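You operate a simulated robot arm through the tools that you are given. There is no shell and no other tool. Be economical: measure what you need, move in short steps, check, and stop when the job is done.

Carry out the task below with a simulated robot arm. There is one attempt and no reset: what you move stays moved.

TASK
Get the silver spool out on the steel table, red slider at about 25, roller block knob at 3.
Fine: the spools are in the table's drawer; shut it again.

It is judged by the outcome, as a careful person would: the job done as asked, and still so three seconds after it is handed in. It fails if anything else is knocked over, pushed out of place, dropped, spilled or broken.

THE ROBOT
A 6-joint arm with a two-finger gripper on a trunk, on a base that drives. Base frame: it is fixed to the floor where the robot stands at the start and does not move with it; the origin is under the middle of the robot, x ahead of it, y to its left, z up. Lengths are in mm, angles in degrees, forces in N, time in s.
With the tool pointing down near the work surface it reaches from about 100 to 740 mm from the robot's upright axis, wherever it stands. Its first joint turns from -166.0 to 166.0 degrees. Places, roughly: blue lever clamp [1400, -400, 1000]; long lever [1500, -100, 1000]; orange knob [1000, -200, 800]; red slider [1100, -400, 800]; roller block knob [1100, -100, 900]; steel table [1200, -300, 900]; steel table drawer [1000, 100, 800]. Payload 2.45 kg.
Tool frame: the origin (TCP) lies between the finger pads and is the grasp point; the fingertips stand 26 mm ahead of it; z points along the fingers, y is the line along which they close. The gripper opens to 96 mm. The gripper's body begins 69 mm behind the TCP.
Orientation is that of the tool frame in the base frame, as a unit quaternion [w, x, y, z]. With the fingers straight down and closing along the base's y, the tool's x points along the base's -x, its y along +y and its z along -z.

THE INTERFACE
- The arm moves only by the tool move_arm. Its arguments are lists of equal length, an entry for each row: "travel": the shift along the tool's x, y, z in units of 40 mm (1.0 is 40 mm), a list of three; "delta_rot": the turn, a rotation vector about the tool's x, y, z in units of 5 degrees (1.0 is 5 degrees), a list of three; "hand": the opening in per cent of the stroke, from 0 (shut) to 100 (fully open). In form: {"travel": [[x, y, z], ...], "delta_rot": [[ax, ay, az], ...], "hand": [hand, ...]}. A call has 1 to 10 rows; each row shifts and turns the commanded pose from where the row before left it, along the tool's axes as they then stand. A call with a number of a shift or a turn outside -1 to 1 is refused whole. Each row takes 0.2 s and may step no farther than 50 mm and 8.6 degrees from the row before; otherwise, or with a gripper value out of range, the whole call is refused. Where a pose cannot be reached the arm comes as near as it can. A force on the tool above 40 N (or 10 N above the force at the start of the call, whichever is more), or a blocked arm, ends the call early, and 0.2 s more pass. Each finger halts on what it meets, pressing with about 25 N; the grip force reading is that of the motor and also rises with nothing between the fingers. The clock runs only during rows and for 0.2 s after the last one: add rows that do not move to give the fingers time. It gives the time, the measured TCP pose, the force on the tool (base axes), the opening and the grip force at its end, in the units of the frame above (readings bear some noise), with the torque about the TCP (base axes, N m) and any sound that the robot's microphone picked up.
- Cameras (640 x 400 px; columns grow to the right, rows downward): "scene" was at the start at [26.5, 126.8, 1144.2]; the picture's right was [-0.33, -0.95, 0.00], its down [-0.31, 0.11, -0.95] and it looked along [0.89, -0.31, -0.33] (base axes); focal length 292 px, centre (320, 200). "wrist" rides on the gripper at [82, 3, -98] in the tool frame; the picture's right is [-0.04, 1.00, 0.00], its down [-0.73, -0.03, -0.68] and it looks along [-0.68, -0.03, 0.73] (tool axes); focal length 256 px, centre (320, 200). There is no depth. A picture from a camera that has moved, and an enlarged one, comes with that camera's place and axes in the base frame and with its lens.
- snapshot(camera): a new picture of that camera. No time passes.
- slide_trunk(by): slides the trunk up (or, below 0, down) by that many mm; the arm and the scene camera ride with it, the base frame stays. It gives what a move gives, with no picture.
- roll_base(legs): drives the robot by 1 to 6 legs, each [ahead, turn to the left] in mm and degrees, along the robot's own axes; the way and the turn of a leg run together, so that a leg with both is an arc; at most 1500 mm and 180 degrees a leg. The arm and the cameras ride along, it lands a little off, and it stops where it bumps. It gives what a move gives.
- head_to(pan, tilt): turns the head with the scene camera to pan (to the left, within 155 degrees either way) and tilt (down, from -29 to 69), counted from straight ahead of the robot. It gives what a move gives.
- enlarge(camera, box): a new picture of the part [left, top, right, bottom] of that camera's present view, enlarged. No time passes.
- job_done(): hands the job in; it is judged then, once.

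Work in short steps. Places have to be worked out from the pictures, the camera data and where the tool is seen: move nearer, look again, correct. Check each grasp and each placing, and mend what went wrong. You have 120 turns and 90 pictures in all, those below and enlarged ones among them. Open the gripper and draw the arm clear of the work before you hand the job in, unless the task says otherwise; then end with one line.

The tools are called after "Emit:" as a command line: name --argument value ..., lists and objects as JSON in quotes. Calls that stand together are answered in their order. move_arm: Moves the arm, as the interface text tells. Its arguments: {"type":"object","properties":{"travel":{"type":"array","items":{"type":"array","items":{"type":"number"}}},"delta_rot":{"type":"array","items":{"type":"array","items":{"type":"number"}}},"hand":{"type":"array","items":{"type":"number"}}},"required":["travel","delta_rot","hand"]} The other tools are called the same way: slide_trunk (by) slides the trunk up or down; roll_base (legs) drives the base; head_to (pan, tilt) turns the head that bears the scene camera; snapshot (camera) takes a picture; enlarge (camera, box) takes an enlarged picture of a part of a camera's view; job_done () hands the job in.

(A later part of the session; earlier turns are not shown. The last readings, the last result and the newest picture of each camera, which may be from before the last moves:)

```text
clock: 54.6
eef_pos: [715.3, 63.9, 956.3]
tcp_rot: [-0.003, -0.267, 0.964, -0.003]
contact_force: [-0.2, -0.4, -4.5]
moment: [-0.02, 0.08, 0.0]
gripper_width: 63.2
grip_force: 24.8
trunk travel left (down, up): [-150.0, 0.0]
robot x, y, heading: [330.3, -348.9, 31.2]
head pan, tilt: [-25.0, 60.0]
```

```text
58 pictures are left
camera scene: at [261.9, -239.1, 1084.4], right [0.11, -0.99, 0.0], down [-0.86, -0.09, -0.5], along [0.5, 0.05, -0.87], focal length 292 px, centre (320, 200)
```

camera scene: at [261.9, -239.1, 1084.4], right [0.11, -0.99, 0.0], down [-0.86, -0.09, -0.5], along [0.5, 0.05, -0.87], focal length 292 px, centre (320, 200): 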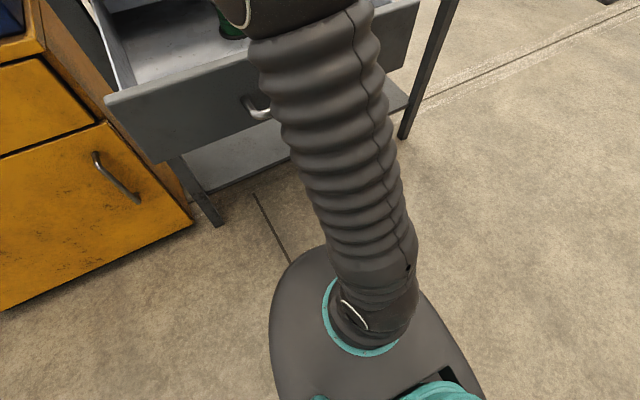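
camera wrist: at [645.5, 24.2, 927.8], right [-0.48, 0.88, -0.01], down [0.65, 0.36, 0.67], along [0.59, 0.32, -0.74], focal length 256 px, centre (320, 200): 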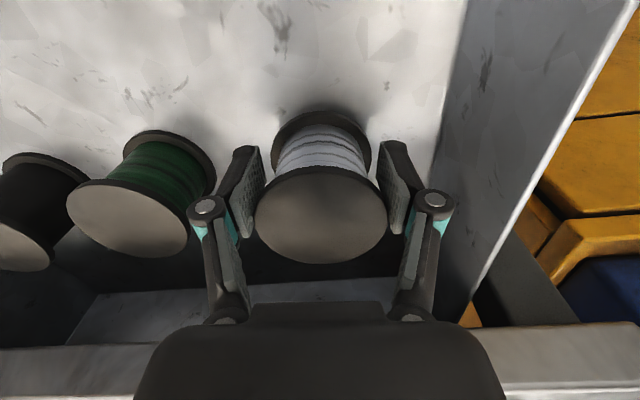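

Little certainty about clearance ahead, so I go around: back off, shift right past the drawer, and face the table's right half again, holding the spool high.

Emit:
roll_base --legs '[[-150, 0], [0, -90], [380, 0], [0, 90], [180, 0]]'

Emit:
head_to --pan 15 --tilt 30

Emit:
snapshot --camera "scene"

Emit:
snapshot --camera "wrist"

```text
clock: 66.8
eef_pos: [943.8, -268.1, 956.7]
tcp_rot: [-0.002, -0.249, 0.968, -0.003]
contact_force: [0.3, -1.0, -5.2]
moment: [-0.03, 0.08, -0.01]
gripper_width: 63.0
grip_force: 25.5
trunk travel left (down, up): [-150.0, 0.0]
robot x, y, heading: [543.6, -669.2, 29.0]
head pan, tilt: [-25.0, 60.0]
```

```text
clock: 67.8
eef_pos: [943.4, -267.9, 956.4]
tcp_rot: [-0.004, -0.25, 0.968, -0.004]
contact_force: [0.2, 0.0, -4.9]
moment: [-0.02, 0.07, -0.02]
gripper_width: 62.4
grip_force: 24.8
trunk travel left (down, up): [-150.0, 0.0]
robot x, y, heading: [544.7, -670.9, 29.0]
head pan, tilt: [15.0, 30.0]
```

```text
57 pictures are left
camera scene: at [479.6, -497.5, 1126.4], right [0.69, -0.72, 0.0], down [-0.36, -0.35, -0.87], along [0.62, 0.6, -0.5], focal length 292 px, centre (320, 200)
```

scene: 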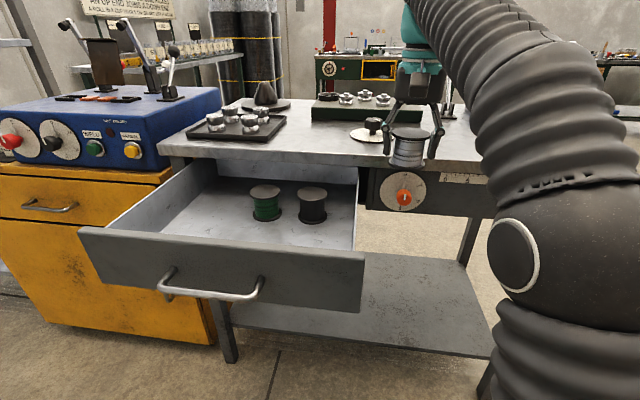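

```text
56 pictures are left
camera wrist: at [872.5, -304.4, 1055.5], right [-0.45, 0.89, -0.01], down [0.66, 0.33, 0.67], along [0.6, 0.3, -0.74], focal length 256 px, centre (320, 200)
```

wrist: 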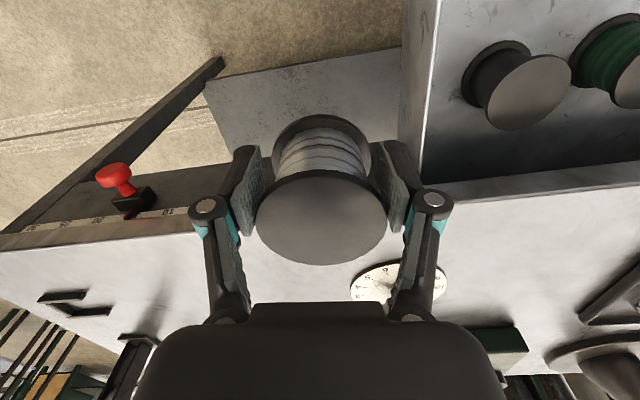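

The robot's plate sits low (about z = 470) and the mast stays short of the drawer, so I can come nearer. I drive 140 mm ahead, the spool passing over bare table.

Emit:
roll_base --legs '[[140, 0]]'

Emit:
snapshot --camera "scene"

Emit:
snapshot --camera "wrist"

```text
clock: 69.2
eef_pos: [1067.2, -196.9, 956.4]
tcp_rot: [-0.003, -0.252, 0.968, -0.003]
contact_force: [-0.1, 0.4, -4.0]
moment: [-0.08, 0.09, 0.0]
gripper_width: 62.6
grip_force: 24.9
trunk travel left (down, up): [-150.0, 0.0]
robot x, y, heading: [671.3, -600.1, 29.6]
head pan, tilt: [15.0, 30.0]
```

```text
55 pictures are left
camera scene: at [603.8, -428.0, 1126.4], right [0.7, -0.72, 0.0], down [-0.36, -0.35, -0.87], along [0.62, 0.6, -0.5], focal length 292 px, centre (320, 200)
```

scene: 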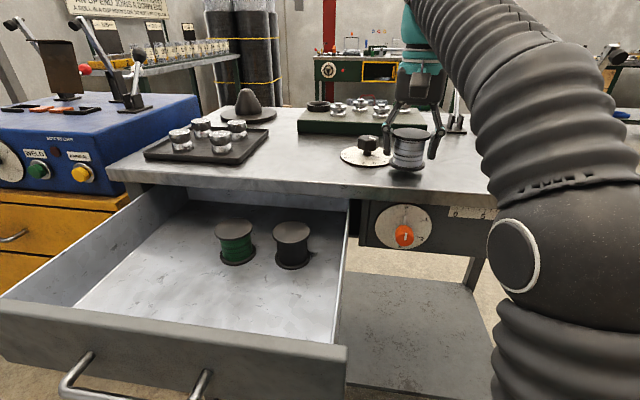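

```text
54 pictures are left
camera wrist: at [995.7, -232.8, 1055.5], right [-0.45, 0.89, -0.01], down [0.66, 0.34, 0.67], along [0.6, 0.3, -0.74], focal length 256 px, centre (320, 200)
```

wrist: 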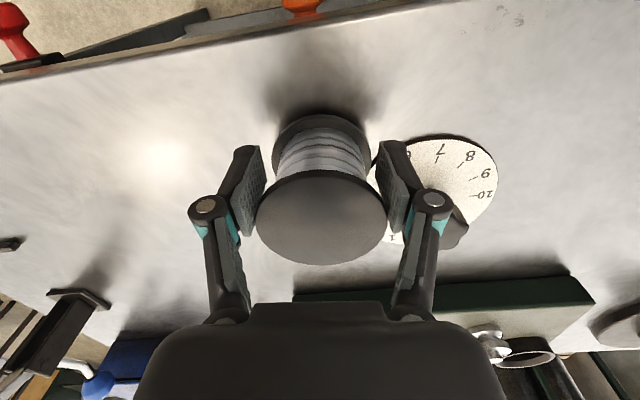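

The dial's centre is about (1082, -77) and bare table lies to the right of the spool. I shift 100 mm right and 30 mm inward, then lower close to the surface.

Emit:
move_arm --travel '[[-0.25, -0.85, 0], [-0.25, -0.85, 0], [-0.25, -0.8, 0], [0, 0, 0.3], [0, 0, 0.3], [0, 0, 0]]' --delta_rot '[[0, 0, 0], [0, 0, 0], [0, 0, 0], [0, 0, 0], [0, 0, 0], [0, 0, 0]]' --hand '[40, 40, 40, 40, 40, 40]'

Emit:
snapshot --camera "scene"

Emit:
snapshot --camera "wrist"

```text
clock: 70.6
eef_pos: [1141.1, -268.5, 933.9]
tcp_rot: [-0.002, -0.253, 0.968, -0.004]
contact_force: [-2.2, -1.3, 11.6]
moment: [0.07, -0.08, 0.01]
gripper_width: 62.5
grip_force: 25.0
trunk travel left (down, up): [-150.0, 0.0]
robot x, y, heading: [669.3, -597.4, 29.1]
head pan, tilt: [15.0, 30.0]
```

```text
53 pictures are left
camera scene: at [603.0, -428.6, 1126.6], right [0.7, -0.72, 0.0], down [-0.36, -0.35, -0.87], along [0.62, 0.61, -0.5], focal length 292 px, centre (320, 200)
```

scene: 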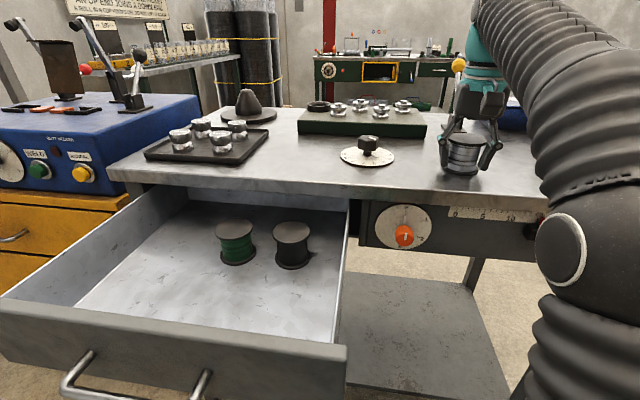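

```text
52 pictures are left
camera wrist: at [1069.6, -305.0, 1031.9], right [-0.45, 0.89, 0.0], down [0.66, 0.34, 0.67], along [0.6, 0.3, -0.74], focal length 256 px, centre (320, 200)
```

wrist: 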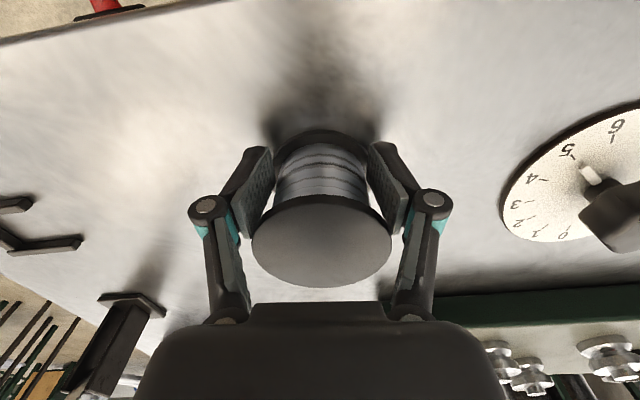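

The spool is standing on the table (contact force reversed). I ease off, open the fingers and rise straight up.

Emit:
move_arm --travel '[[0, 0, -0.03], [0, 0, 0], [0, 0, 0], [0, 0, -0.3], [0, 0, -0.7], [0, 0, -0.4], [0, 0, 0]]' --delta_rot '[[0, 0, 0], [0, 0, 0], [0, 0, 0], [0, 0, 0], [0, 0, 0], [0, 0, 0], [0, 0, 0]]' --hand '[85, 85, 85, 85, 85, 85, 85]'

Emit:
snapshot --camera "wrist"

```text
clock: 72.2
eef_pos: [1134.5, -273.4, 970.5]
tcp_rot: [-0.002, -0.252, 0.968, -0.002]
contact_force: [-0.7, 0.0, -0.4]
moment: [0.03, -0.02, 0.02]
gripper_width: 81.7
grip_force: 0.0
out of reach, approached as far as the arm can: row 5, 6
trunk travel left (down, up): [-150.0, 0.0]
robot x, y, heading: [670.0, -599.6, 29.4]
head pan, tilt: [15.0, 30.0]
```

```text
51 pictures are left
camera wrist: at [1062.2, -310.4, 1069.0], right [-0.45, 0.89, 0.0], down [0.66, 0.34, 0.68], along [0.6, 0.3, -0.74], focal length 256 px, centre (320, 200)
```

wrist: 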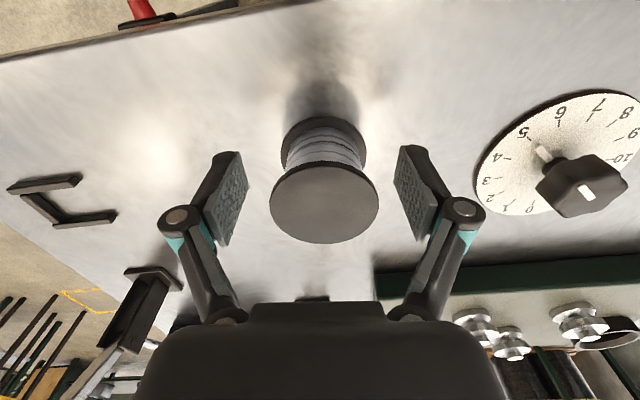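

The spool stands upright, but the tips are still beside it. I withdraw toward the robot, between the flanks, then up, and zoom in on the dial.

Emit:
move_arm --travel '[[0.8, 0, 0], [0.8, 0, 0], [0.8, 0, 0], [0.5, 0, -0.7], [0, 0, 0]]' --delta_rot '[[0, 0, 0], [0, 0, 0], [0, 0, 0], [0, 0, 0], [0, 0, 0]]' --hand '[85, 85, 85, 85, 85]'

Emit:
enlarge --camera "scene" --box '[300, 100, 540, 250]'

Emit:
snapshot --camera "wrist"

```text
clock: 73.4
eef_pos: [1032.1, -331.7, 1001.8]
tcp_rot: [-0.003, -0.252, 0.968, -0.003]
contact_force: [-0.3, -0.7, -0.2]
moment: [0.0, -0.01, 0.02]
gripper_width: 81.9
grip_force: 0.2
trunk travel left (down, up): [-150.0, 0.0]
robot x, y, heading: [669.2, -596.6, 29.6]
head pan, tilt: [15.0, 30.0]
```

```text
2.67 times, centred on (420, 175) of scene
camera zoom: at [603.7, -428.2, 1126.5], right [0.7, -0.72, 0.0], down [-0.36, -0.35, -0.87], along [0.62, 0.6, -0.5], focal length 779 px, centre (53, 267)
```

zoom: 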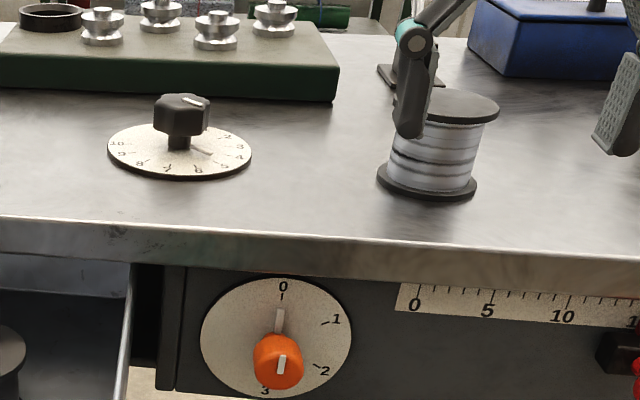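

```text
49 pictures are left
camera wrist: at [960.1, -366.6, 1101.1], right [-0.45, 0.89, -0.01], down [0.66, 0.34, 0.67], along [0.6, 0.3, -0.74], focal length 256 px, centre (320, 200)
```

wrist: 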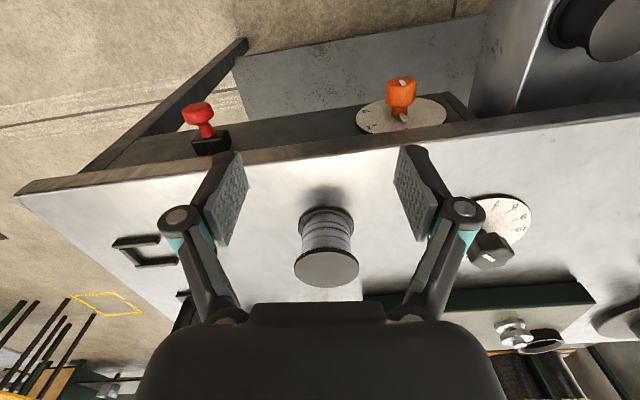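

The dial is numbered 0–10, with a pointer between 4 and 5 and a black knob standing on a stem. I drive 90 mm nearer and bring the wrist camera over it, staying a bit short.

Emit:
roll_base --legs '[[90, 0]]'

Emit:
move_arm --travel '[[0.1, 0.8, 0], [0, 0.8, 0], [0, 0.8, 0], [-0.2, 0.8, 0], [-0.3, 0.8, 0], [-0.2, 0.8, 0], [0, 0, 0]]' --delta_rot '[[0, 0, 0], [0, 0, 0], [0, 0, 0], [0, 0, 0], [0, 0, 0], [0, 0, 0], [0, 0, 0]]' --hand '[85, 85, 85, 85, 85, 85, 85]'

Emit:
snapshot --camera "wrist"

Emit:
snapshot --camera "scene"

```text
clock: 74.5
eef_pos: [1110.4, -288.0, 1001.3]
tcp_rot: [-0.002, -0.251, 0.968, -0.004]
contact_force: [-0.8, -0.2, -0.4]
moment: [-0.04, 0.02, -0.02]
gripper_width: 81.6
grip_force: 0.0
trunk travel left (down, up): [-150.0, 0.0]
robot x, y, heading: [747.8, -555.7, 29.3]
head pan, tilt: [15.0, 30.0]
```

```text
clock: 76.1
eef_pos: [1035.8, -111.9, 982.8]
tcp_rot: [-0.002, -0.251, 0.968, -0.002]
contact_force: [0.1, -0.6, 0.1]
moment: [0.0, -0.01, 0.01]
gripper_width: 81.3
grip_force: 0.0
out of reach, approached as far as the arm can: row 4, 5, 6
trunk travel left (down, up): [-150.0, 0.0]
robot x, y, heading: [745.6, -557.1, 29.3]
head pan, tilt: [15.0, 30.0]
```

```text
48 pictures are left
camera wrist: at [962.7, -147.9, 1081.7], right [-0.45, 0.89, 0.0], down [0.66, 0.33, 0.68], along [0.6, 0.3, -0.74], focal length 256 px, centre (320, 200)
```

wrist: 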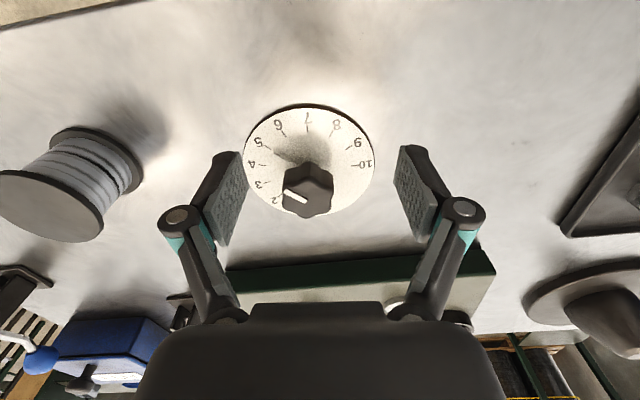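

```text
47 pictures are left
camera scene: at [681.1, -384.7, 1126.4], right [0.7, -0.72, 0.0], down [-0.36, -0.35, -0.87], along [0.62, 0.6, -0.5], focal length 292 px, centre (320, 200)
```

scene: 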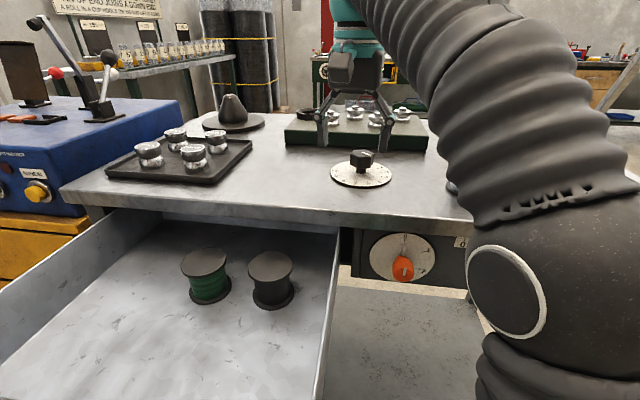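

Emit:
enlarge --camera "wrist" --box '[230, 95, 390, 225]'

Emit:
enlarge --camera "scene" --box '[310, 130, 420, 200]'

```text
3.08 times, centred on (310, 160) of wrist
camera zoom: at [962.7, -147.9, 1081.7], right [-0.45, 0.89, 0.0], down [0.66, 0.33, 0.68], along [0.6, 0.3, -0.74], focal length 788 px, centre (351, 323)
```

zoom: 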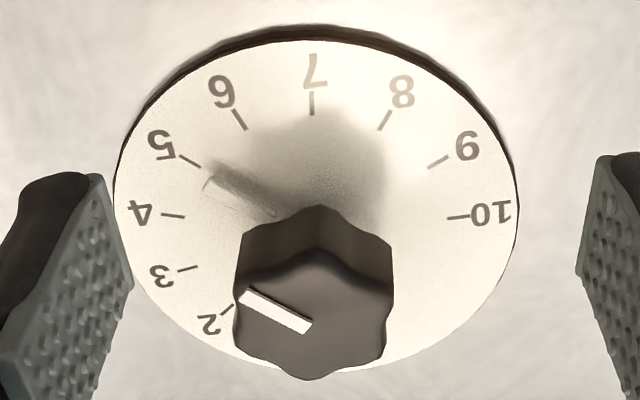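

```text
5.71 times, centred on (365, 165) of scene
camera zoom: at [681.1, -384.7, 1126.4], right [0.7, -0.72, 0.0], down [-0.36, -0.35, -0.87], along [0.62, 0.6, -0.5], focal length 1669 px, centre (63, 400)
```

zoom: 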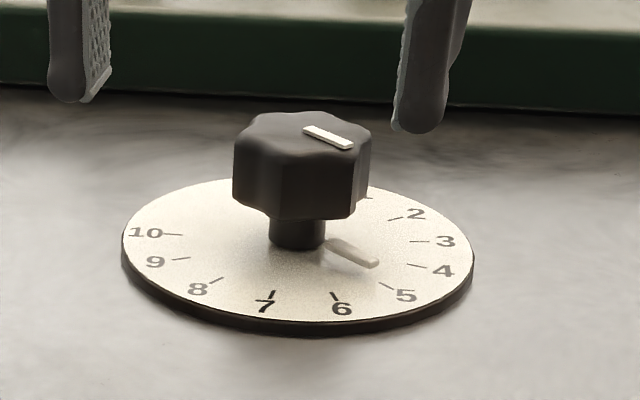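

Pointer reads about 4.7; one unit is 30°, so I need roughly 51° counterclockwise seen from above. The knob sits at about (1086, -98) with its top at z ≈ 936; I move over it at z ≈ 968 and check.

Emit:
move_arm --travel '[[-0.4, -0.1, 0], [-0.4, -0.1, 0.15], [-0.46, -0.1, 0.15], [0, 0, 0]]' --delta_rot '[[0, 0, 0], [0, 0, 0], [0, 0, 0], [0, 0, 0]]' --hand '[75, 75, 75, 75]'

Emit:
snapshot --camera "wrist"

Emit:
enlarge --camera "scene" --box '[280, 80, 440, 200]'

```text
clock: 77.1
eef_pos: [1084.3, -99.2, 965.9]
tcp_rot: [-0.002, -0.251, 0.968, -0.003]
contact_force: [-0.1, 0.1, 0.4]
moment: [-0.01, 0.03, 0.0]
gripper_width: 72.1
grip_force: 0.0
out of reach, approached as far as the arm can: row 1
trunk travel left (down, up): [-150.0, 0.0]
robot x, y, heading: [745.8, -556.8, 29.1]
head pan, tilt: [15.0, 30.0]
```

```text
44 pictures are left
camera wrist: at [1011.9, -134.8, 1065.0], right [-0.45, 0.89, 0.0], down [0.66, 0.34, 0.67], along [0.6, 0.3, -0.74], focal length 256 px, centre (320, 200)
```

wrist: 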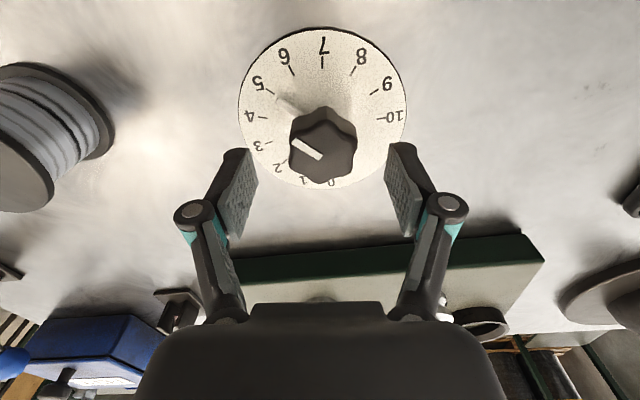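

```text
3.33 times, centred on (360, 140) of scene
camera zoom: at [681.1, -384.7, 1126.4], right [0.7, -0.72, 0.0], down [-0.36, -0.35, -0.87], along [0.62, 0.6, -0.5], focal length 974 px, centre (187, 400)
```

zoom: 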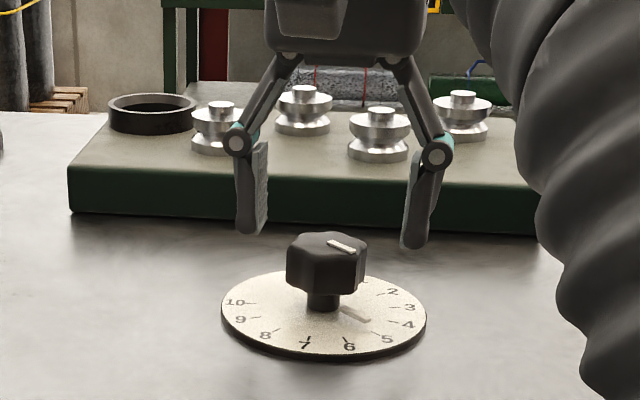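

Well aligned, only about 4 mm correction toward the robot. I descend to z ≈ 932 around the knob and close.

Emit:
move_arm --travel '[[0.08, 0.04, 0.25], [0, 0, 0.3], [0, 0, 0.3], [0, 0, 0], [0, 0, 0], [0, 0, 0], [0, 0, 0]]' --delta_rot '[[0, 0, 0], [0, 0, 0], [0, 0, 0], [0, 0, 0], [0, 0, 0], [0, 0, 0], [0, 0, 0]]' --hand '[75, 75, 75, 75, 30, 30, 30]'

Emit:
enlarge --camera "scene" --box '[280, 80, 440, 200]'

```text
clock: 78.7
eef_pos: [1079.6, -100.1, 933.5]
tcp_rot: [-0.003, -0.251, 0.968, -0.004]
contact_force: [1.1, 1.9, 3.7]
moment: [0.14, -0.22, 0.01]
gripper_width: 38.6
grip_force: 45.4
trunk travel left (down, up): [-150.0, 0.0]
robot x, y, heading: [744.6, -556.5, 29.6]
head pan, tilt: [15.0, 30.0]
```

```text
3.33 times, centred on (360, 140) of scene
camera zoom: at [681.1, -384.7, 1126.5], right [0.7, -0.72, 0.0], down [-0.36, -0.35, -0.87], along [0.62, 0.6, -0.5], focal length 974 px, centre (187, 400)
```

zoom: 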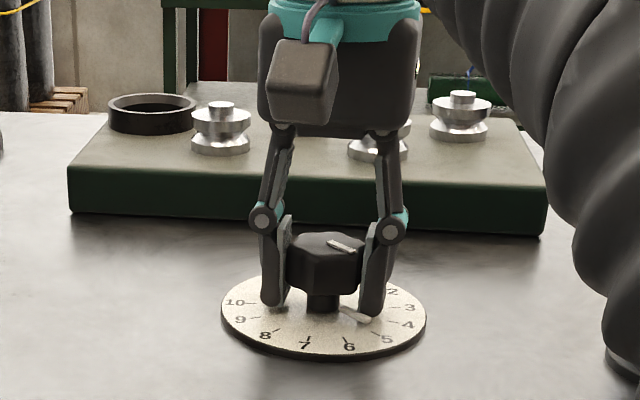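

The knob is gripped (38.6 mm). I turn it 40° counterclockwise and check the pointer.

Emit:
move_arm --travel '[[0, 0, 0], [0, 0, 0], [0, 0, 0], [0, 0, 0], [0, 0, 0], [0, 0, 0], [0, 0, 0], [0, 0, 0], [0, 0, 0]]' --delta_rot '[[0, 0, -1], [0, 0, -1], [0, 0, -1], [0, 0, -1], [0, 0, -1], [0, 0, -1], [0, 0, -1], [0, 0, -1], [0, 0, 0]]' --hand '[30, 30, 30, 30, 30, 30, 30, 30, 30]'

Emit:
enlarge --camera "scene" --box '[300, 110, 420, 200]'

Emit:
enlarge --camera "wrist" --box '[200, 60, 440, 300]'

```text
clock: 80.7
eef_pos: [1080.8, -101.8, 933.6]
tcp_rot: [-0.005, -0.567, 0.824, -0.003]
contact_force: [30.4, 0.8, 26.3]
moment: [0.12, -0.62, -0.09]
gripper_width: 38.4
grip_force: 44.7
trunk travel left (down, up): [-150.0, 0.0]
robot x, y, heading: [748.5, -558.2, 29.3]
head pan, tilt: [15.0, 30.0]
```

```text
4.44 times, centred on (360, 155) of scene
camera zoom: at [682.8, -385.5, 1126.7], right [0.7, -0.72, 0.0], down [-0.36, -0.35, -0.87], along [0.62, 0.6, -0.5], focal length 1298 px, centre (142, 400)
```

zoom: 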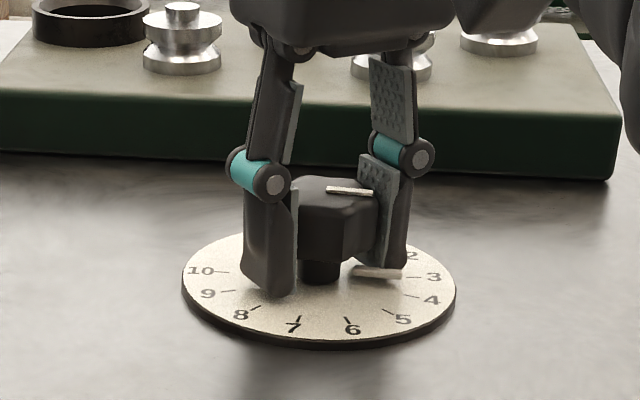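

```text
1.67 times, centred on (320, 180) of wrist
camera zoom: at [1049.6, -176.0, 1031.9], right [-0.92, 0.39, 0.0], down [0.29, 0.68, 0.67], along [0.26, 0.62, -0.74], focal length 427 px, centre (320, 233)
```

zoom: 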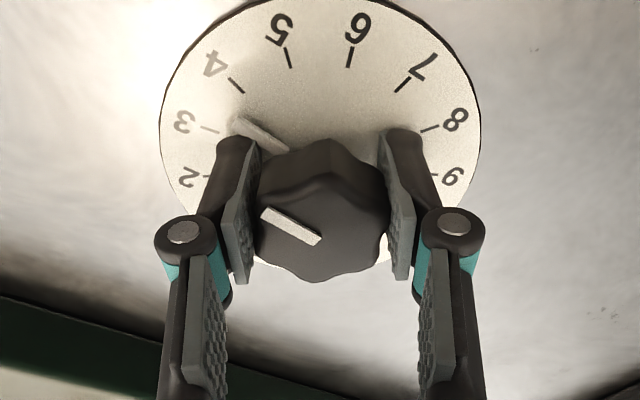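

The pointer now reads about 3.35. I relieve the side strain by 3 mm and turn 10° more.

Emit:
move_arm --travel '[[-0.027, -0.07, -0.05], [0, 0, 0], [0, 0, 0], [0, 0, 0]]' --delta_rot '[[0, 0, 0], [0, 0, -1], [0, 0, -1], [0, 0, 0]]' --hand '[30, 30, 30, 30]'

Emit:
enlarge --camera "scene" --box '[320, 140, 400, 190]'

Emit:
enlarge --camera "wrist" --box '[220, 60, 420, 200]'

```text
clock: 81.7
eef_pos: [1082.1, -101.2, 933.5]
tcp_rot: [-0.006, -0.638, 0.77, -0.002]
contact_force: [-4.3, -25.0, -27.6]
moment: [-0.53, -0.01, 0.04]
gripper_width: 38.5
grip_force: 44.6
trunk travel left (down, up): [-150.0, 0.0]
robot x, y, heading: [749.8, -558.2, 29.3]
head pan, tilt: [15.0, 30.0]
```

```text
8.00 times, centred on (360, 165) of scene
camera zoom: at [681.4, -385.7, 1126.3], right [0.7, -0.72, 0.0], down [-0.36, -0.35, -0.87], along [0.62, 0.61, -0.5], focal length 2336 px, centre (0, 480)
```

zoom: 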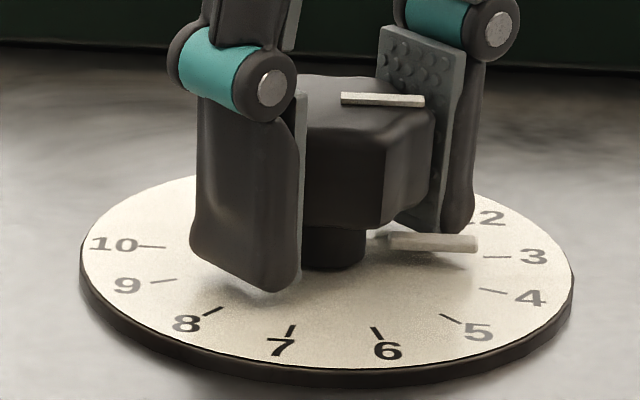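

```text
2.86 times, centred on (320, 130) of wrist
camera zoom: at [1064.9, -178.8, 1033.1], right [-0.97, 0.23, 0.01], down [0.17, 0.72, 0.67], along [0.15, 0.65, -0.74], focal length 731 px, centre (320, 400)
```

zoom: 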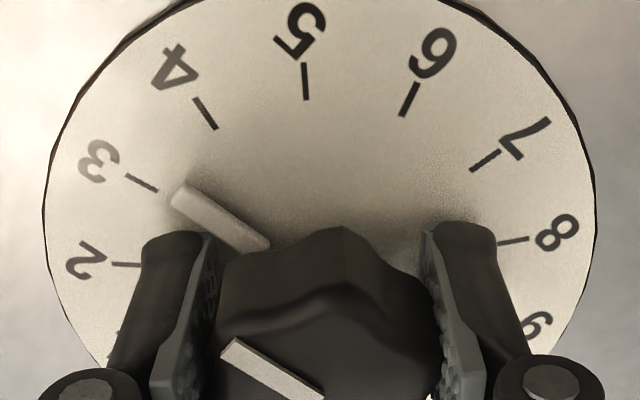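

Back-projecting ticks and pointer gives about 3.3, consistent with a start at 5.0, so 10° remain. I relax the strain by 2 mm and turn another 10°.

Emit:
move_arm --travel '[[0.04, 0, 0.04], [0, 0, 0], [0, 0, 0], [0, 0, 0]]' --delta_rot '[[0, 0, 0], [0, 0, -1], [0, 0, -1], [0, 0, 0]]' --hand '[30, 30, 30, 30]'

Emit:
enlarge --camera "wrist" --box '[220, 60, 420, 200]'

```text
clock: 82.7
eef_pos: [1081.6, -100.5, 934.1]
tcp_rot: [-0.002, -0.702, 0.712, 0.0]
contact_force: [10.0, 26.7, 9.5]
moment: [0.77, -0.22, 0.01]
gripper_width: 38.4
grip_force: 44.8
trunk travel left (down, up): [-150.0, 0.0]
robot x, y, heading: [747.2, -557.4, 29.7]
head pan, tilt: [15.0, 30.0]
```

```text
2.86 times, centred on (320, 130) of wrist
camera zoom: at [1078.6, -181.4, 1032.6], right [-1.0, 0.05, 0.0], down [0.04, 0.73, 0.68], along [0.03, 0.68, -0.74], focal length 731 px, centre (320, 400)
```

zoom: 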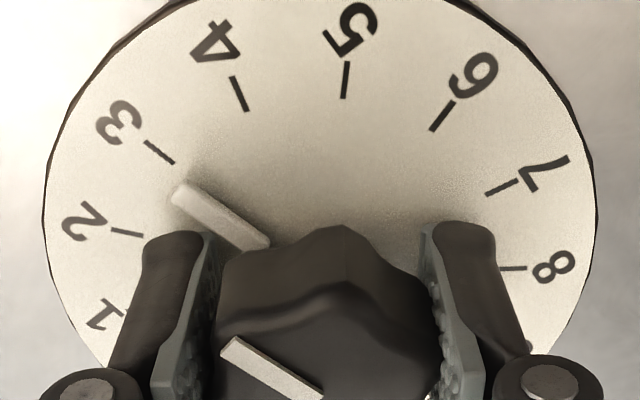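

The pointer now lines up with 3 (about 2.95–3.0 by back-projection). I release the knob, rise, and verify.

Emit:
move_arm --travel '[[0, 0, 0], [0, 0, 0], [0, 0, -0.4], [0, 0, -0.4], [0, 0, 0]]' --delta_rot '[[0, 0, 0], [0, 0, 0], [0, 0, 0], [0, 0, 0], [0, 0, 0]]' --hand '[80, 80, 80, 80, 80]'

Emit:
enlarge --camera "wrist" --box '[220, 20, 420, 200]'

Emit:
enlarge --camera "scene" --box '[320, 140, 400, 190]'

```text
clock: 83.9
eef_pos: [1082.7, -102.9, 965.3]
tcp_rot: [-0.005, -0.701, 0.713, -0.001]
contact_force: [-1.1, 0.2, 0.5]
moment: [0.02, -0.03, 0.02]
gripper_width: 76.7
grip_force: 0.1
trunk travel left (down, up): [-150.0, 0.0]
robot x, y, heading: [748.1, -556.6, 29.2]
head pan, tilt: [15.0, 30.0]
```

```text
2.22 times, centred on (320, 110) of wrist
camera zoom: at [1078.5, -182.9, 1064.4], right [-1.0, 0.06, 0.0], down [0.04, 0.74, 0.67], along [0.03, 0.67, -0.74], focal length 569 px, centre (320, 400)
```

zoom: 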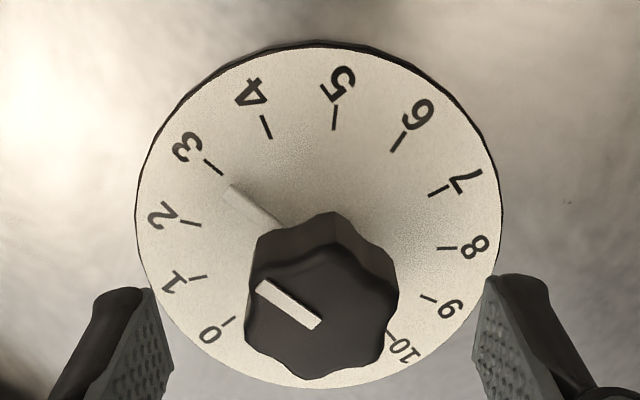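

```text
8.00 times, centred on (360, 165) of scene
camera zoom: at [681.2, -384.8, 1126.4], right [0.7, -0.72, 0.0], down [-0.36, -0.35, -0.87], along [0.62, 0.6, -0.5], focal length 2336 px, centre (0, 480)
```

zoom: 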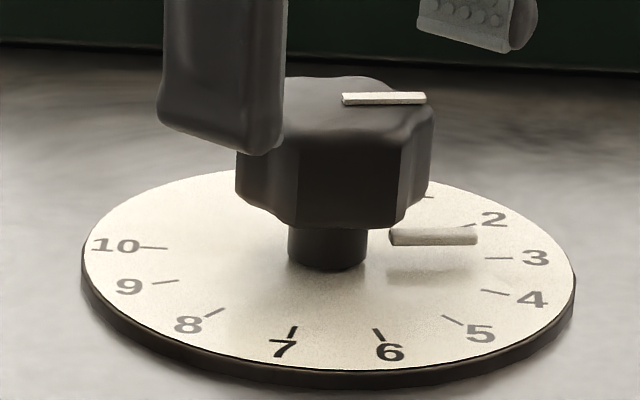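

It looks like 3 but the raised pointer gives parallax. I turn the wrist another 50° so the camera looks straight along the pointer, which removes that doubt.

Emit:
move_arm --travel '[[0, 0, 0], [0, 0, 0], [0, 0, 0], [0, 0, 0], [0, 0, 0], [0, 0, 0], [0, 0, 0], [0, 0, 0], [0, 0, 0], [0, 0, 0]]' --delta_rot '[[0, 0, -1], [0, 0, -1], [0, 0, -1], [0, 0, -1], [0, 0, -1], [0, 0, -1], [0, 0, -1], [0, 0, -1], [0, 0, -1], [0, 0, -1]]' --hand '[80, 80, 80, 80, 80, 80, 80, 80, 80, 80]'

Emit:
enlarge --camera "wrist" --box '[220, 20, 420, 200]'

```text
clock: 86.1
eef_pos: [1082.5, -102.9, 964.9]
tcp_rot: [0.004, 0.937, -0.348, 0.0]
contact_force: [0.8, -0.5, 0.4]
moment: [-0.02, -0.02, -0.03]
gripper_width: 77.0
grip_force: 0.0
trunk travel left (down, up): [-150.0, 0.0]
robot x, y, heading: [747.8, -554.4, 29.3]
head pan, tilt: [15.0, 30.0]
```

```text
2.22 times, centred on (320, 110) of wrist
camera zoom: at [1143.3, -157.2, 1063.9], right [-0.68, -0.73, 0.01], down [-0.53, 0.51, 0.68], along [-0.5, 0.46, -0.74], focal length 569 px, centre (320, 400)
```

zoom: 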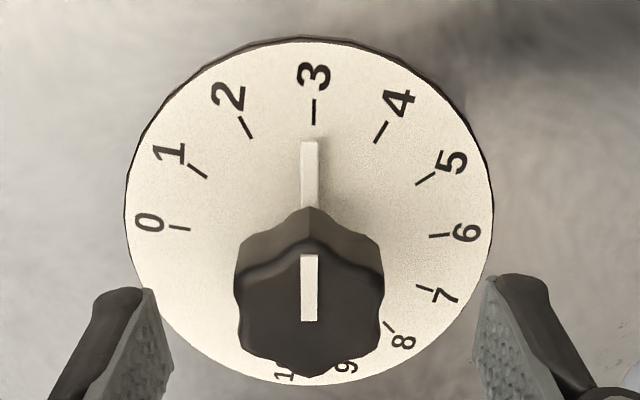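

Seen along the pointer, it sits on 3 (about 2.95). Next the slider: I turn the wrist back to square and withdraw toward the robot.

Emit:
move_arm --travel '[[0, 0, 0], [0, 0, 0], [0, 0, 0], [0, 0, 0], [0, 0, 0], [0, 0, 0], [0, 0, 0], [0, 0, 0], [0, 0, 0], [0, 0, 0]]' --delta_rot '[[0, 0, 1], [0, 0, 1], [0, 0, 1], [0, 0, 1], [0, 0, 1], [0, 0, 1], [0, 0, 1], [0, 0, 1], [0, 0, 1], [0, 0, 1]]' --hand '[80, 80, 80, 80, 80, 80, 80, 80, 80, 80]'

Emit:
move_arm --travel '[[0, 0, 0], [0, 0, 0], [0, 0, 0], [0, 0, 0], [0, 0, 0], [0, 0, 0], [0, 0, 0], [0, 0, 0], [0, 0, 0], [0, 0, 0]]' --delta_rot '[[0, 0, 1], [0, 0, 1], [0, 0, 1], [0, 0, 1], [0, 0, 1], [0, 0, 1], [0, 0, 1], [0, 0, 1], [0, 0, 1], [0, 0, 1]]' --hand '[80, 80, 80, 80, 80, 80, 80, 80, 80, 80]'

Emit:
move_arm --travel '[[0, 0, 0], [0, 0, 0], [0.9, 0, 0], [0.9, 0, -0.2], [0.9, 0, -0.2], [0.9, 0, -0.2], [0.9, 0, 0], [0.5, -0.5, 0], [0, -0.9, 0]]' --delta_rot '[[0, 0, 1], [0, 0, 1], [0, 0, 0], [0, 0, 0], [0, 0, 0], [0, 0, 0], [0, 0, 0], [0, 0, 0], [0, 0, 0]]' --hand '[80, 80, 80, 80, 80, 80, 80, 80, 80]'

```text
clock: 88.3
eef_pos: [1082.3, -102.6, 965.7]
tcp_rot: [-0.004, -0.702, 0.712, -0.001]
contact_force: [0.1, -0.2, 0.5]
moment: [-0.01, 0.0, -0.01]
gripper_width: 77.1
grip_force: 0.0
trunk travel left (down, up): [-150.0, 0.0]
robot x, y, heading: [746.1, -556.5, 29.3]
head pan, tilt: [15.0, 30.0]
```

```text
clock: 90.5
eef_pos: [1081.6, -101.7, 966.6]
tcp_rot: [-0.004, -0.335, 0.942, -0.003]
contact_force: [0.4, -0.5, 0.6]
moment: [0.01, 0.0, 0.01]
gripper_width: 76.7
grip_force: 0.1
trunk travel left (down, up): [-150.0, 0.0]
robot x, y, heading: [745.3, -556.8, 29.3]
head pan, tilt: [15.0, 30.0]
```

```text
clock: 92.5
eef_pos: [935.0, -247.5, 990.1]
tcp_rot: [-0.002, -0.251, 0.968, -0.003]
contact_force: [0.4, -0.1, 0.4]
moment: [0.0, -0.01, -0.02]
gripper_width: 77.0
grip_force: 0.0
trunk travel left (down, up): [-150.0, 0.0]
robot x, y, heading: [747.5, -554.3, 29.3]
head pan, tilt: [15.0, 30.0]
```

I move right, in front of the slider, and look with the wrist camera.

Emit:
move_arm --travel '[[0, -0.9, 0], [0, -0.9, 0], [0, -0.9, 0], [0, -0.9, 0], [0, -0.6, 0], [0, 0, 0]]' --delta_rot '[[0, 0, 0], [0, 0, 0], [0, 0, 0], [0, 0, 0], [0, 0, 0], [0, 0, 0]]' --hand '[80, 80, 80, 80, 80, 80]'

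Emit:
snapshot --camera "wrist"

Emit:
head_to --pan -15 --tilt 35

Emit:
snapshot --camera "scene"

```text
clock: 93.9
eef_pos: [1016.7, -395.7, 992.3]
tcp_rot: [-0.002, -0.251, 0.968, -0.003]
contact_force: [0.1, -0.4, 0.3]
moment: [-0.03, 0.01, -0.02]
gripper_width: 77.1
grip_force: 0.1
trunk travel left (down, up): [-150.0, 0.0]
robot x, y, heading: [748.5, -556.3, 29.5]
head pan, tilt: [15.0, 30.0]
```

```text
33 pictures are left
camera wrist: at [946.4, -431.0, 1091.4], right [-0.45, 0.89, -0.01], down [0.66, 0.34, 0.67], along [0.6, 0.3, -0.74], focal length 256 px, centre (320, 200)
```

wrist: 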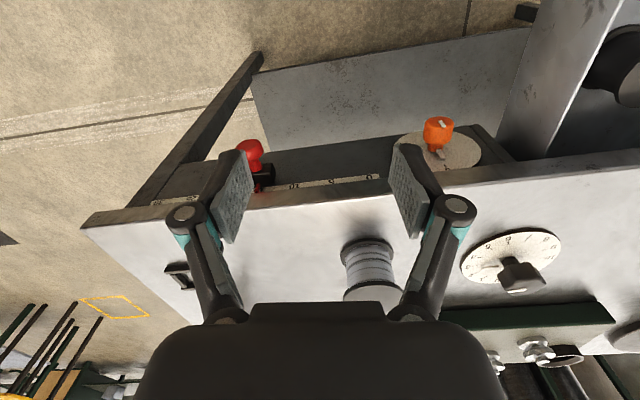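

```text
clock: 94.8
eef_pos: [1017.6, -394.6, 993.1]
tcp_rot: [-0.003, -0.251, 0.968, -0.004]
contact_force: [0.1, -0.9, -0.4]
moment: [0.01, -0.04, 0.0]
gripper_width: 76.8
grip_force: 0.0
trunk travel left (down, up): [-150.0, 0.0]
robot x, y, heading: [747.8, -555.7, 29.2]
head pan, tilt: [-15.0, 35.0]
```

```text
32 pictures are left
camera scene: at [701.7, -426.3, 1118.7], right [0.25, -0.97, 0.0], down [-0.56, -0.14, -0.82], along [0.79, 0.2, -0.57], focal length 292 px, centre (320, 200)
```

scene: 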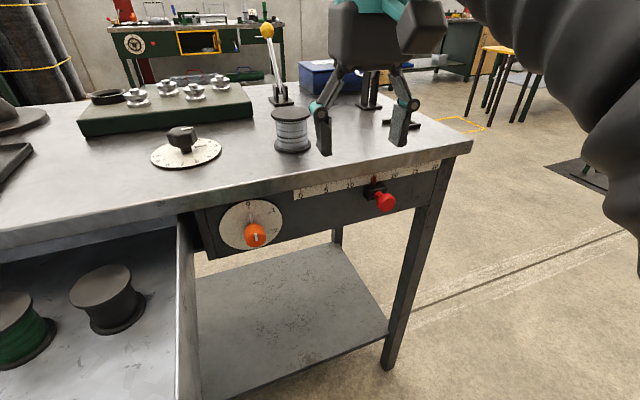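

Emit:
enlarge --camera "scene" --box '[280, 140, 480, 230]'

```text
3.20 times, centred on (380, 185) of scene
camera zoom: at [701.7, -426.3, 1118.7], right [0.25, -0.97, 0.0], down [-0.56, -0.14, -0.82], along [0.79, 0.2, -0.57], focal length 935 px, centre (128, 248)
```

zoom: 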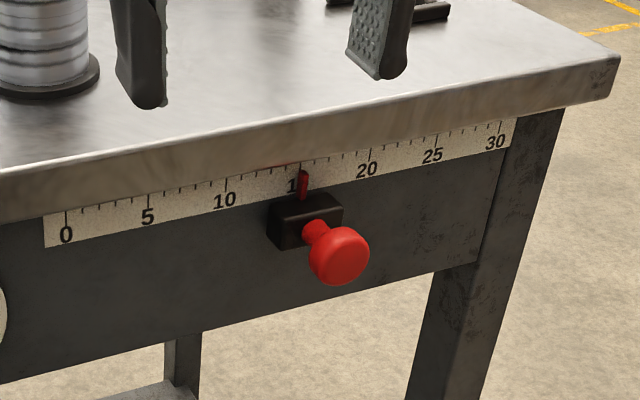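

The slider's red pointer is at 15 and must go right to 25, roughly 90 mm. The red knob is near (1132, -435, 824). I align the yaw with the table, and go down to a spot 70 mm in front of it with the fingers straddling its line.

Emit:
move_arm --travel '[[0, 0, 0], [0, -0.8, 0], [0, -0.8, 0], [0, -0.8, 0.6], [0.05, 0, 0.8], [0, 0, 0.8], [0, 0, 0.8], [0, 0, 0.85], [0, 0, 0]]' --delta_rot '[[0, 0, -0.85], [0, 0, 0], [0, 0, 0], [0, 0, 0], [0, 0, 0], [0, 0, 0], [0, 0, 0], [0, 0, 0], [0, 0, 0]]' --hand '[80, 80, 80, 80, 80, 80, 80, 80, 80]'

Emit:
snapshot --camera "scene"

Emit:
snapshot --camera "wrist"

```text
clock: 96.8
eef_pos: [1069.0, -478.8, 839.2]
tcp_rot: [-0.002, -0.287, 0.958, -0.002]
contact_force: [-0.2, 0.4, -0.8]
moment: [-0.02, 0.0, -0.01]
gripper_width: 76.9
grip_force: 0.0
trunk travel left (down, up): [-150.0, 0.0]
robot x, y, heading: [748.0, -559.4, 29.7]
head pan, tilt: [-15.0, 35.0]
```

```text
30 pictures are left
camera scene: at [701.8, -426.4, 1118.7], right [0.25, -0.97, 0.0], down [-0.56, -0.14, -0.82], along [0.79, 0.2, -0.57], focal length 292 px, centre (320, 200)
```

scene: 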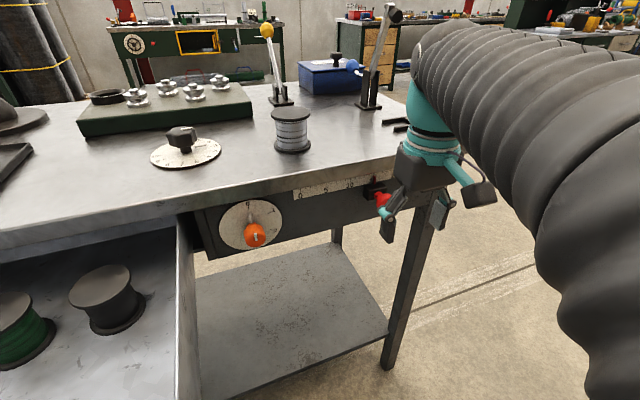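

```text
29 pictures are left
camera wrist: at [999.3, -519.9, 937.4], right [-0.52, 0.86, 0.0], down [0.63, 0.38, 0.67], along [0.58, 0.34, -0.74], focal length 256 px, centre (320, 200)
```

wrist: 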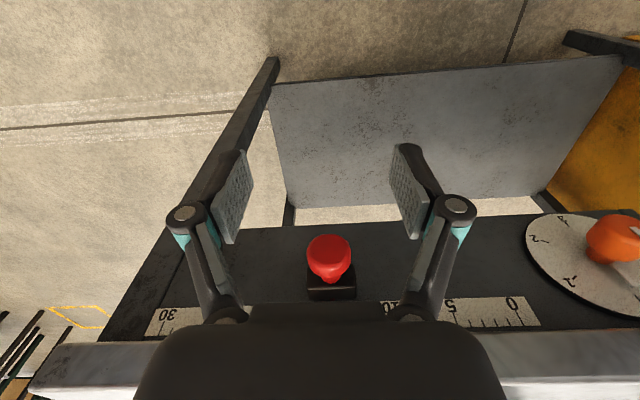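

The knob lies centred at (1132, -434, 821). I advance 65 mm so the fingers stand on either side of it, then narrow to 50 mm.

Emit:
move_arm --travel '[[-0.5, 0, 0], [-0.5, 0, 0], [-0.4, 0, 0], [-0.22, 0, 0], [0, 0, 0], [0, 0, 0]]' --delta_rot '[[0, 0, 0], [0, 0, 0], [0, 0, 0], [0, 0, 0], [0, 0, 0], [0, 0, 0]]' --hand '[75, 70, 70, 70, 50, 50]'

Emit:
snapshot --camera "wrist"

```text
clock: 98.2
eef_pos: [1119.3, -441.0, 838.3]
tcp_rot: [-0.003, -0.287, 0.958, -0.002]
contact_force: [0.2, 0.8, -0.1]
moment: [0.0, 0.01, -0.02]
gripper_width: 47.8
grip_force: 0.1
trunk travel left (down, up): [-150.0, 0.0]
robot x, y, heading: [748.0, -555.5, 29.3]
head pan, tilt: [-15.0, 35.0]
```

```text
28 pictures are left
camera wrist: at [1051.5, -483.3, 936.6], right [-0.52, 0.86, 0.0], down [0.63, 0.38, 0.67], along [0.58, 0.34, -0.74], focal length 256 px, centre (320, 200)
```

wrist: 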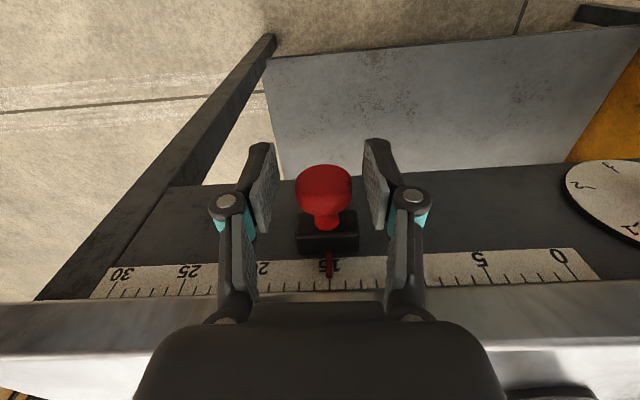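

The scale reads clearly: pointer at 15, and 10 units measure about 87 mm. I push the knob right with the left finger in small steps, stopping a little short.

Emit:
move_arm --travel '[[0, -0.3, 0], [0, -0.3, 0], [0, -0.3, 0], [0, -0.3, 0], [0, -0.3, 0], [0, -0.3, 0], [0, -0.3, 0], [0, 0, 0]]' --delta_rot '[[0, 0, 0], [0, 0, 0], [0, 0, 0], [0, 0, 0], [0, 0, 0], [0, 0, 0], [0, 0, 0], [0, 0, 0]]' --hand '[50, 50, 50, 50, 50, 50, 50, 50]'

Emit:
snapshot --camera "wrist"

```text
clock: 100.0
eef_pos: [1168.8, -513.9, 838.2]
tcp_rot: [-0.004, -0.287, 0.958, -0.003]
contact_force: [-0.2, -0.6, 0.0]
moment: [0.02, -0.02, 0.02]
gripper_width: 48.0
grip_force: 0.0
trunk travel left (down, up): [-150.0, 0.0]
robot x, y, heading: [744.3, -552.9, 29.3]
head pan, tilt: [-15.0, 35.0]
```

```text
27 pictures are left
camera wrist: at [1099.5, -553.6, 936.9], right [-0.52, 0.86, 0.0], down [0.63, 0.38, 0.67], along [0.58, 0.34, -0.74], focal length 256 px, centre (320, 200)
```

wrist: 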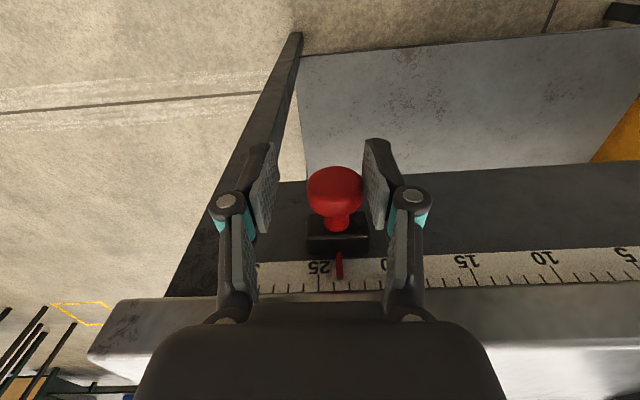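

Emit:
enlarge --camera "wrist" --box '[260, 200, 420, 300]'

```text
4.00 times, centred on (340, 250) of wrist
camera zoom: at [1099.5, -553.6, 936.9], right [-0.52, 0.86, 0.0], down [0.63, 0.38, 0.67], along [0.58, 0.34, -0.74], focal length 1024 px, centre (240, 0)
```

zoom: 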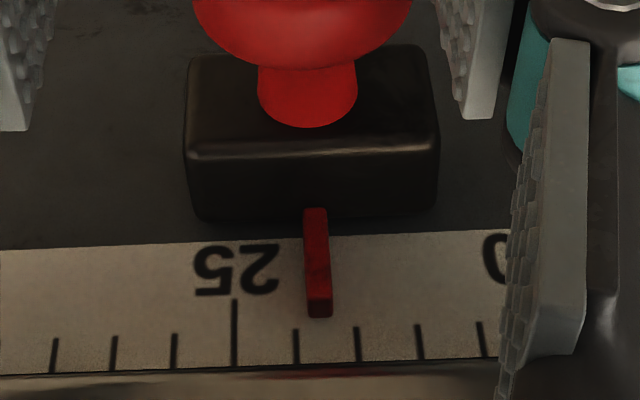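

The pointer is at about 23.7. I push 12 mm further.

Emit:
move_arm --travel '[[0, -0.15, 0], [0, -0.15, 0], [0, 0, 0]]' --delta_rot '[[0, 0, 0], [0, 0, 0], [0, 0, 0]]' --hand '[50, 50, 50]'

Emit:
enlarge --camera "wrist" --box '[260, 200, 420, 300]'

```text
clock: 100.8
eef_pos: [1174.9, -523.2, 838.2]
tcp_rot: [-0.004, -0.287, 0.958, -0.003]
contact_force: [1.4, 0.5, 0.2]
moment: [-0.02, -0.01, -0.05]
gripper_width: 48.0
grip_force: 0.1
trunk travel left (down, up): [-150.0, 0.0]
robot x, y, heading: [748.2, -557.8, 29.4]
head pan, tilt: [-15.0, 35.0]
```

```text
4.00 times, centred on (340, 250) of wrist
camera zoom: at [1105.9, -565.1, 937.1], right [-0.52, 0.86, 0.0], down [0.63, 0.38, 0.67], along [0.58, 0.34, -0.74], focal length 1024 px, centre (240, 0)
```

zoom: 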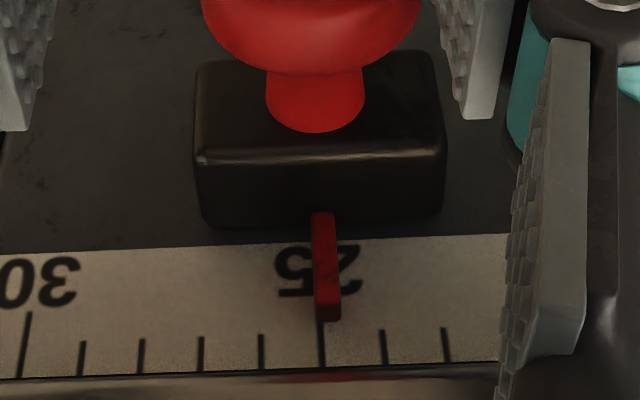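

The slider stands at 25. I ease the finger off, withdraw straight back, raise the tool, and bring the arm nearer the centre.

Emit:
move_arm --travel '[[0, 0.1, 0], [0.7, 0, 0], [0.8, 0, 0], [0.5, 0, 0], [0, 0.3, -0.8], [0, 0.5, -0.8], [0, 0.5, -0.8], [0, 0.5, -0.8], [0, 0.5, -0.8], [0, 0, 0]]' --delta_rot '[[0, 0, 0], [0, 0, 0], [0, 0, 0], [0, 0, 0], [0, 0, 0], [0, 0, 0], [0, 0, 0], [0, 0, 0], [0, 0, 0], [0, 0, 0]]' --hand '[50, 50, 50, 50, 50, 50, 50, 50, 50, 50]'

Emit:
enlarge --camera "scene" --box '[220, 100, 480, 250]'

```text
clock: 103.0
eef_pos: [1057.6, -487.8, 1000.7]
tcp_rot: [-0.004, -0.288, 0.958, -0.002]
contact_force: [0.4, 0.8, -0.1]
moment: [-0.01, 0.03, -0.01]
gripper_width: 48.0
grip_force: 0.1
trunk travel left (down, up): [-150.0, 0.0]
robot x, y, heading: [749.2, -554.5, 29.4]
head pan, tilt: [-15.0, 35.0]
```

```text
2.46 times, centred on (350, 175) of scene
camera zoom: at [701.8, -426.4, 1118.7], right [0.25, -0.97, 0.0], down [-0.56, -0.14, -0.82], along [0.79, 0.2, -0.57], focal length 719 px, centre (246, 262)
```

zoom: 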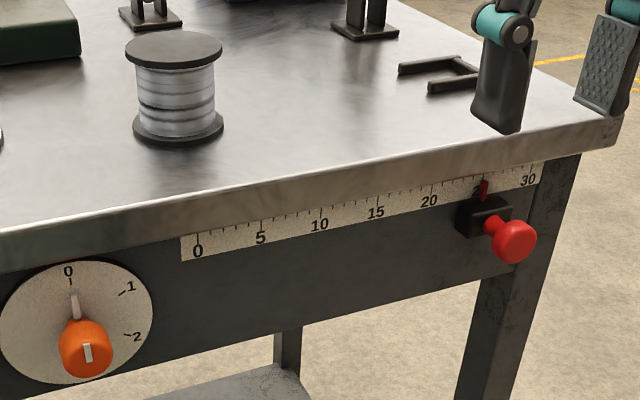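

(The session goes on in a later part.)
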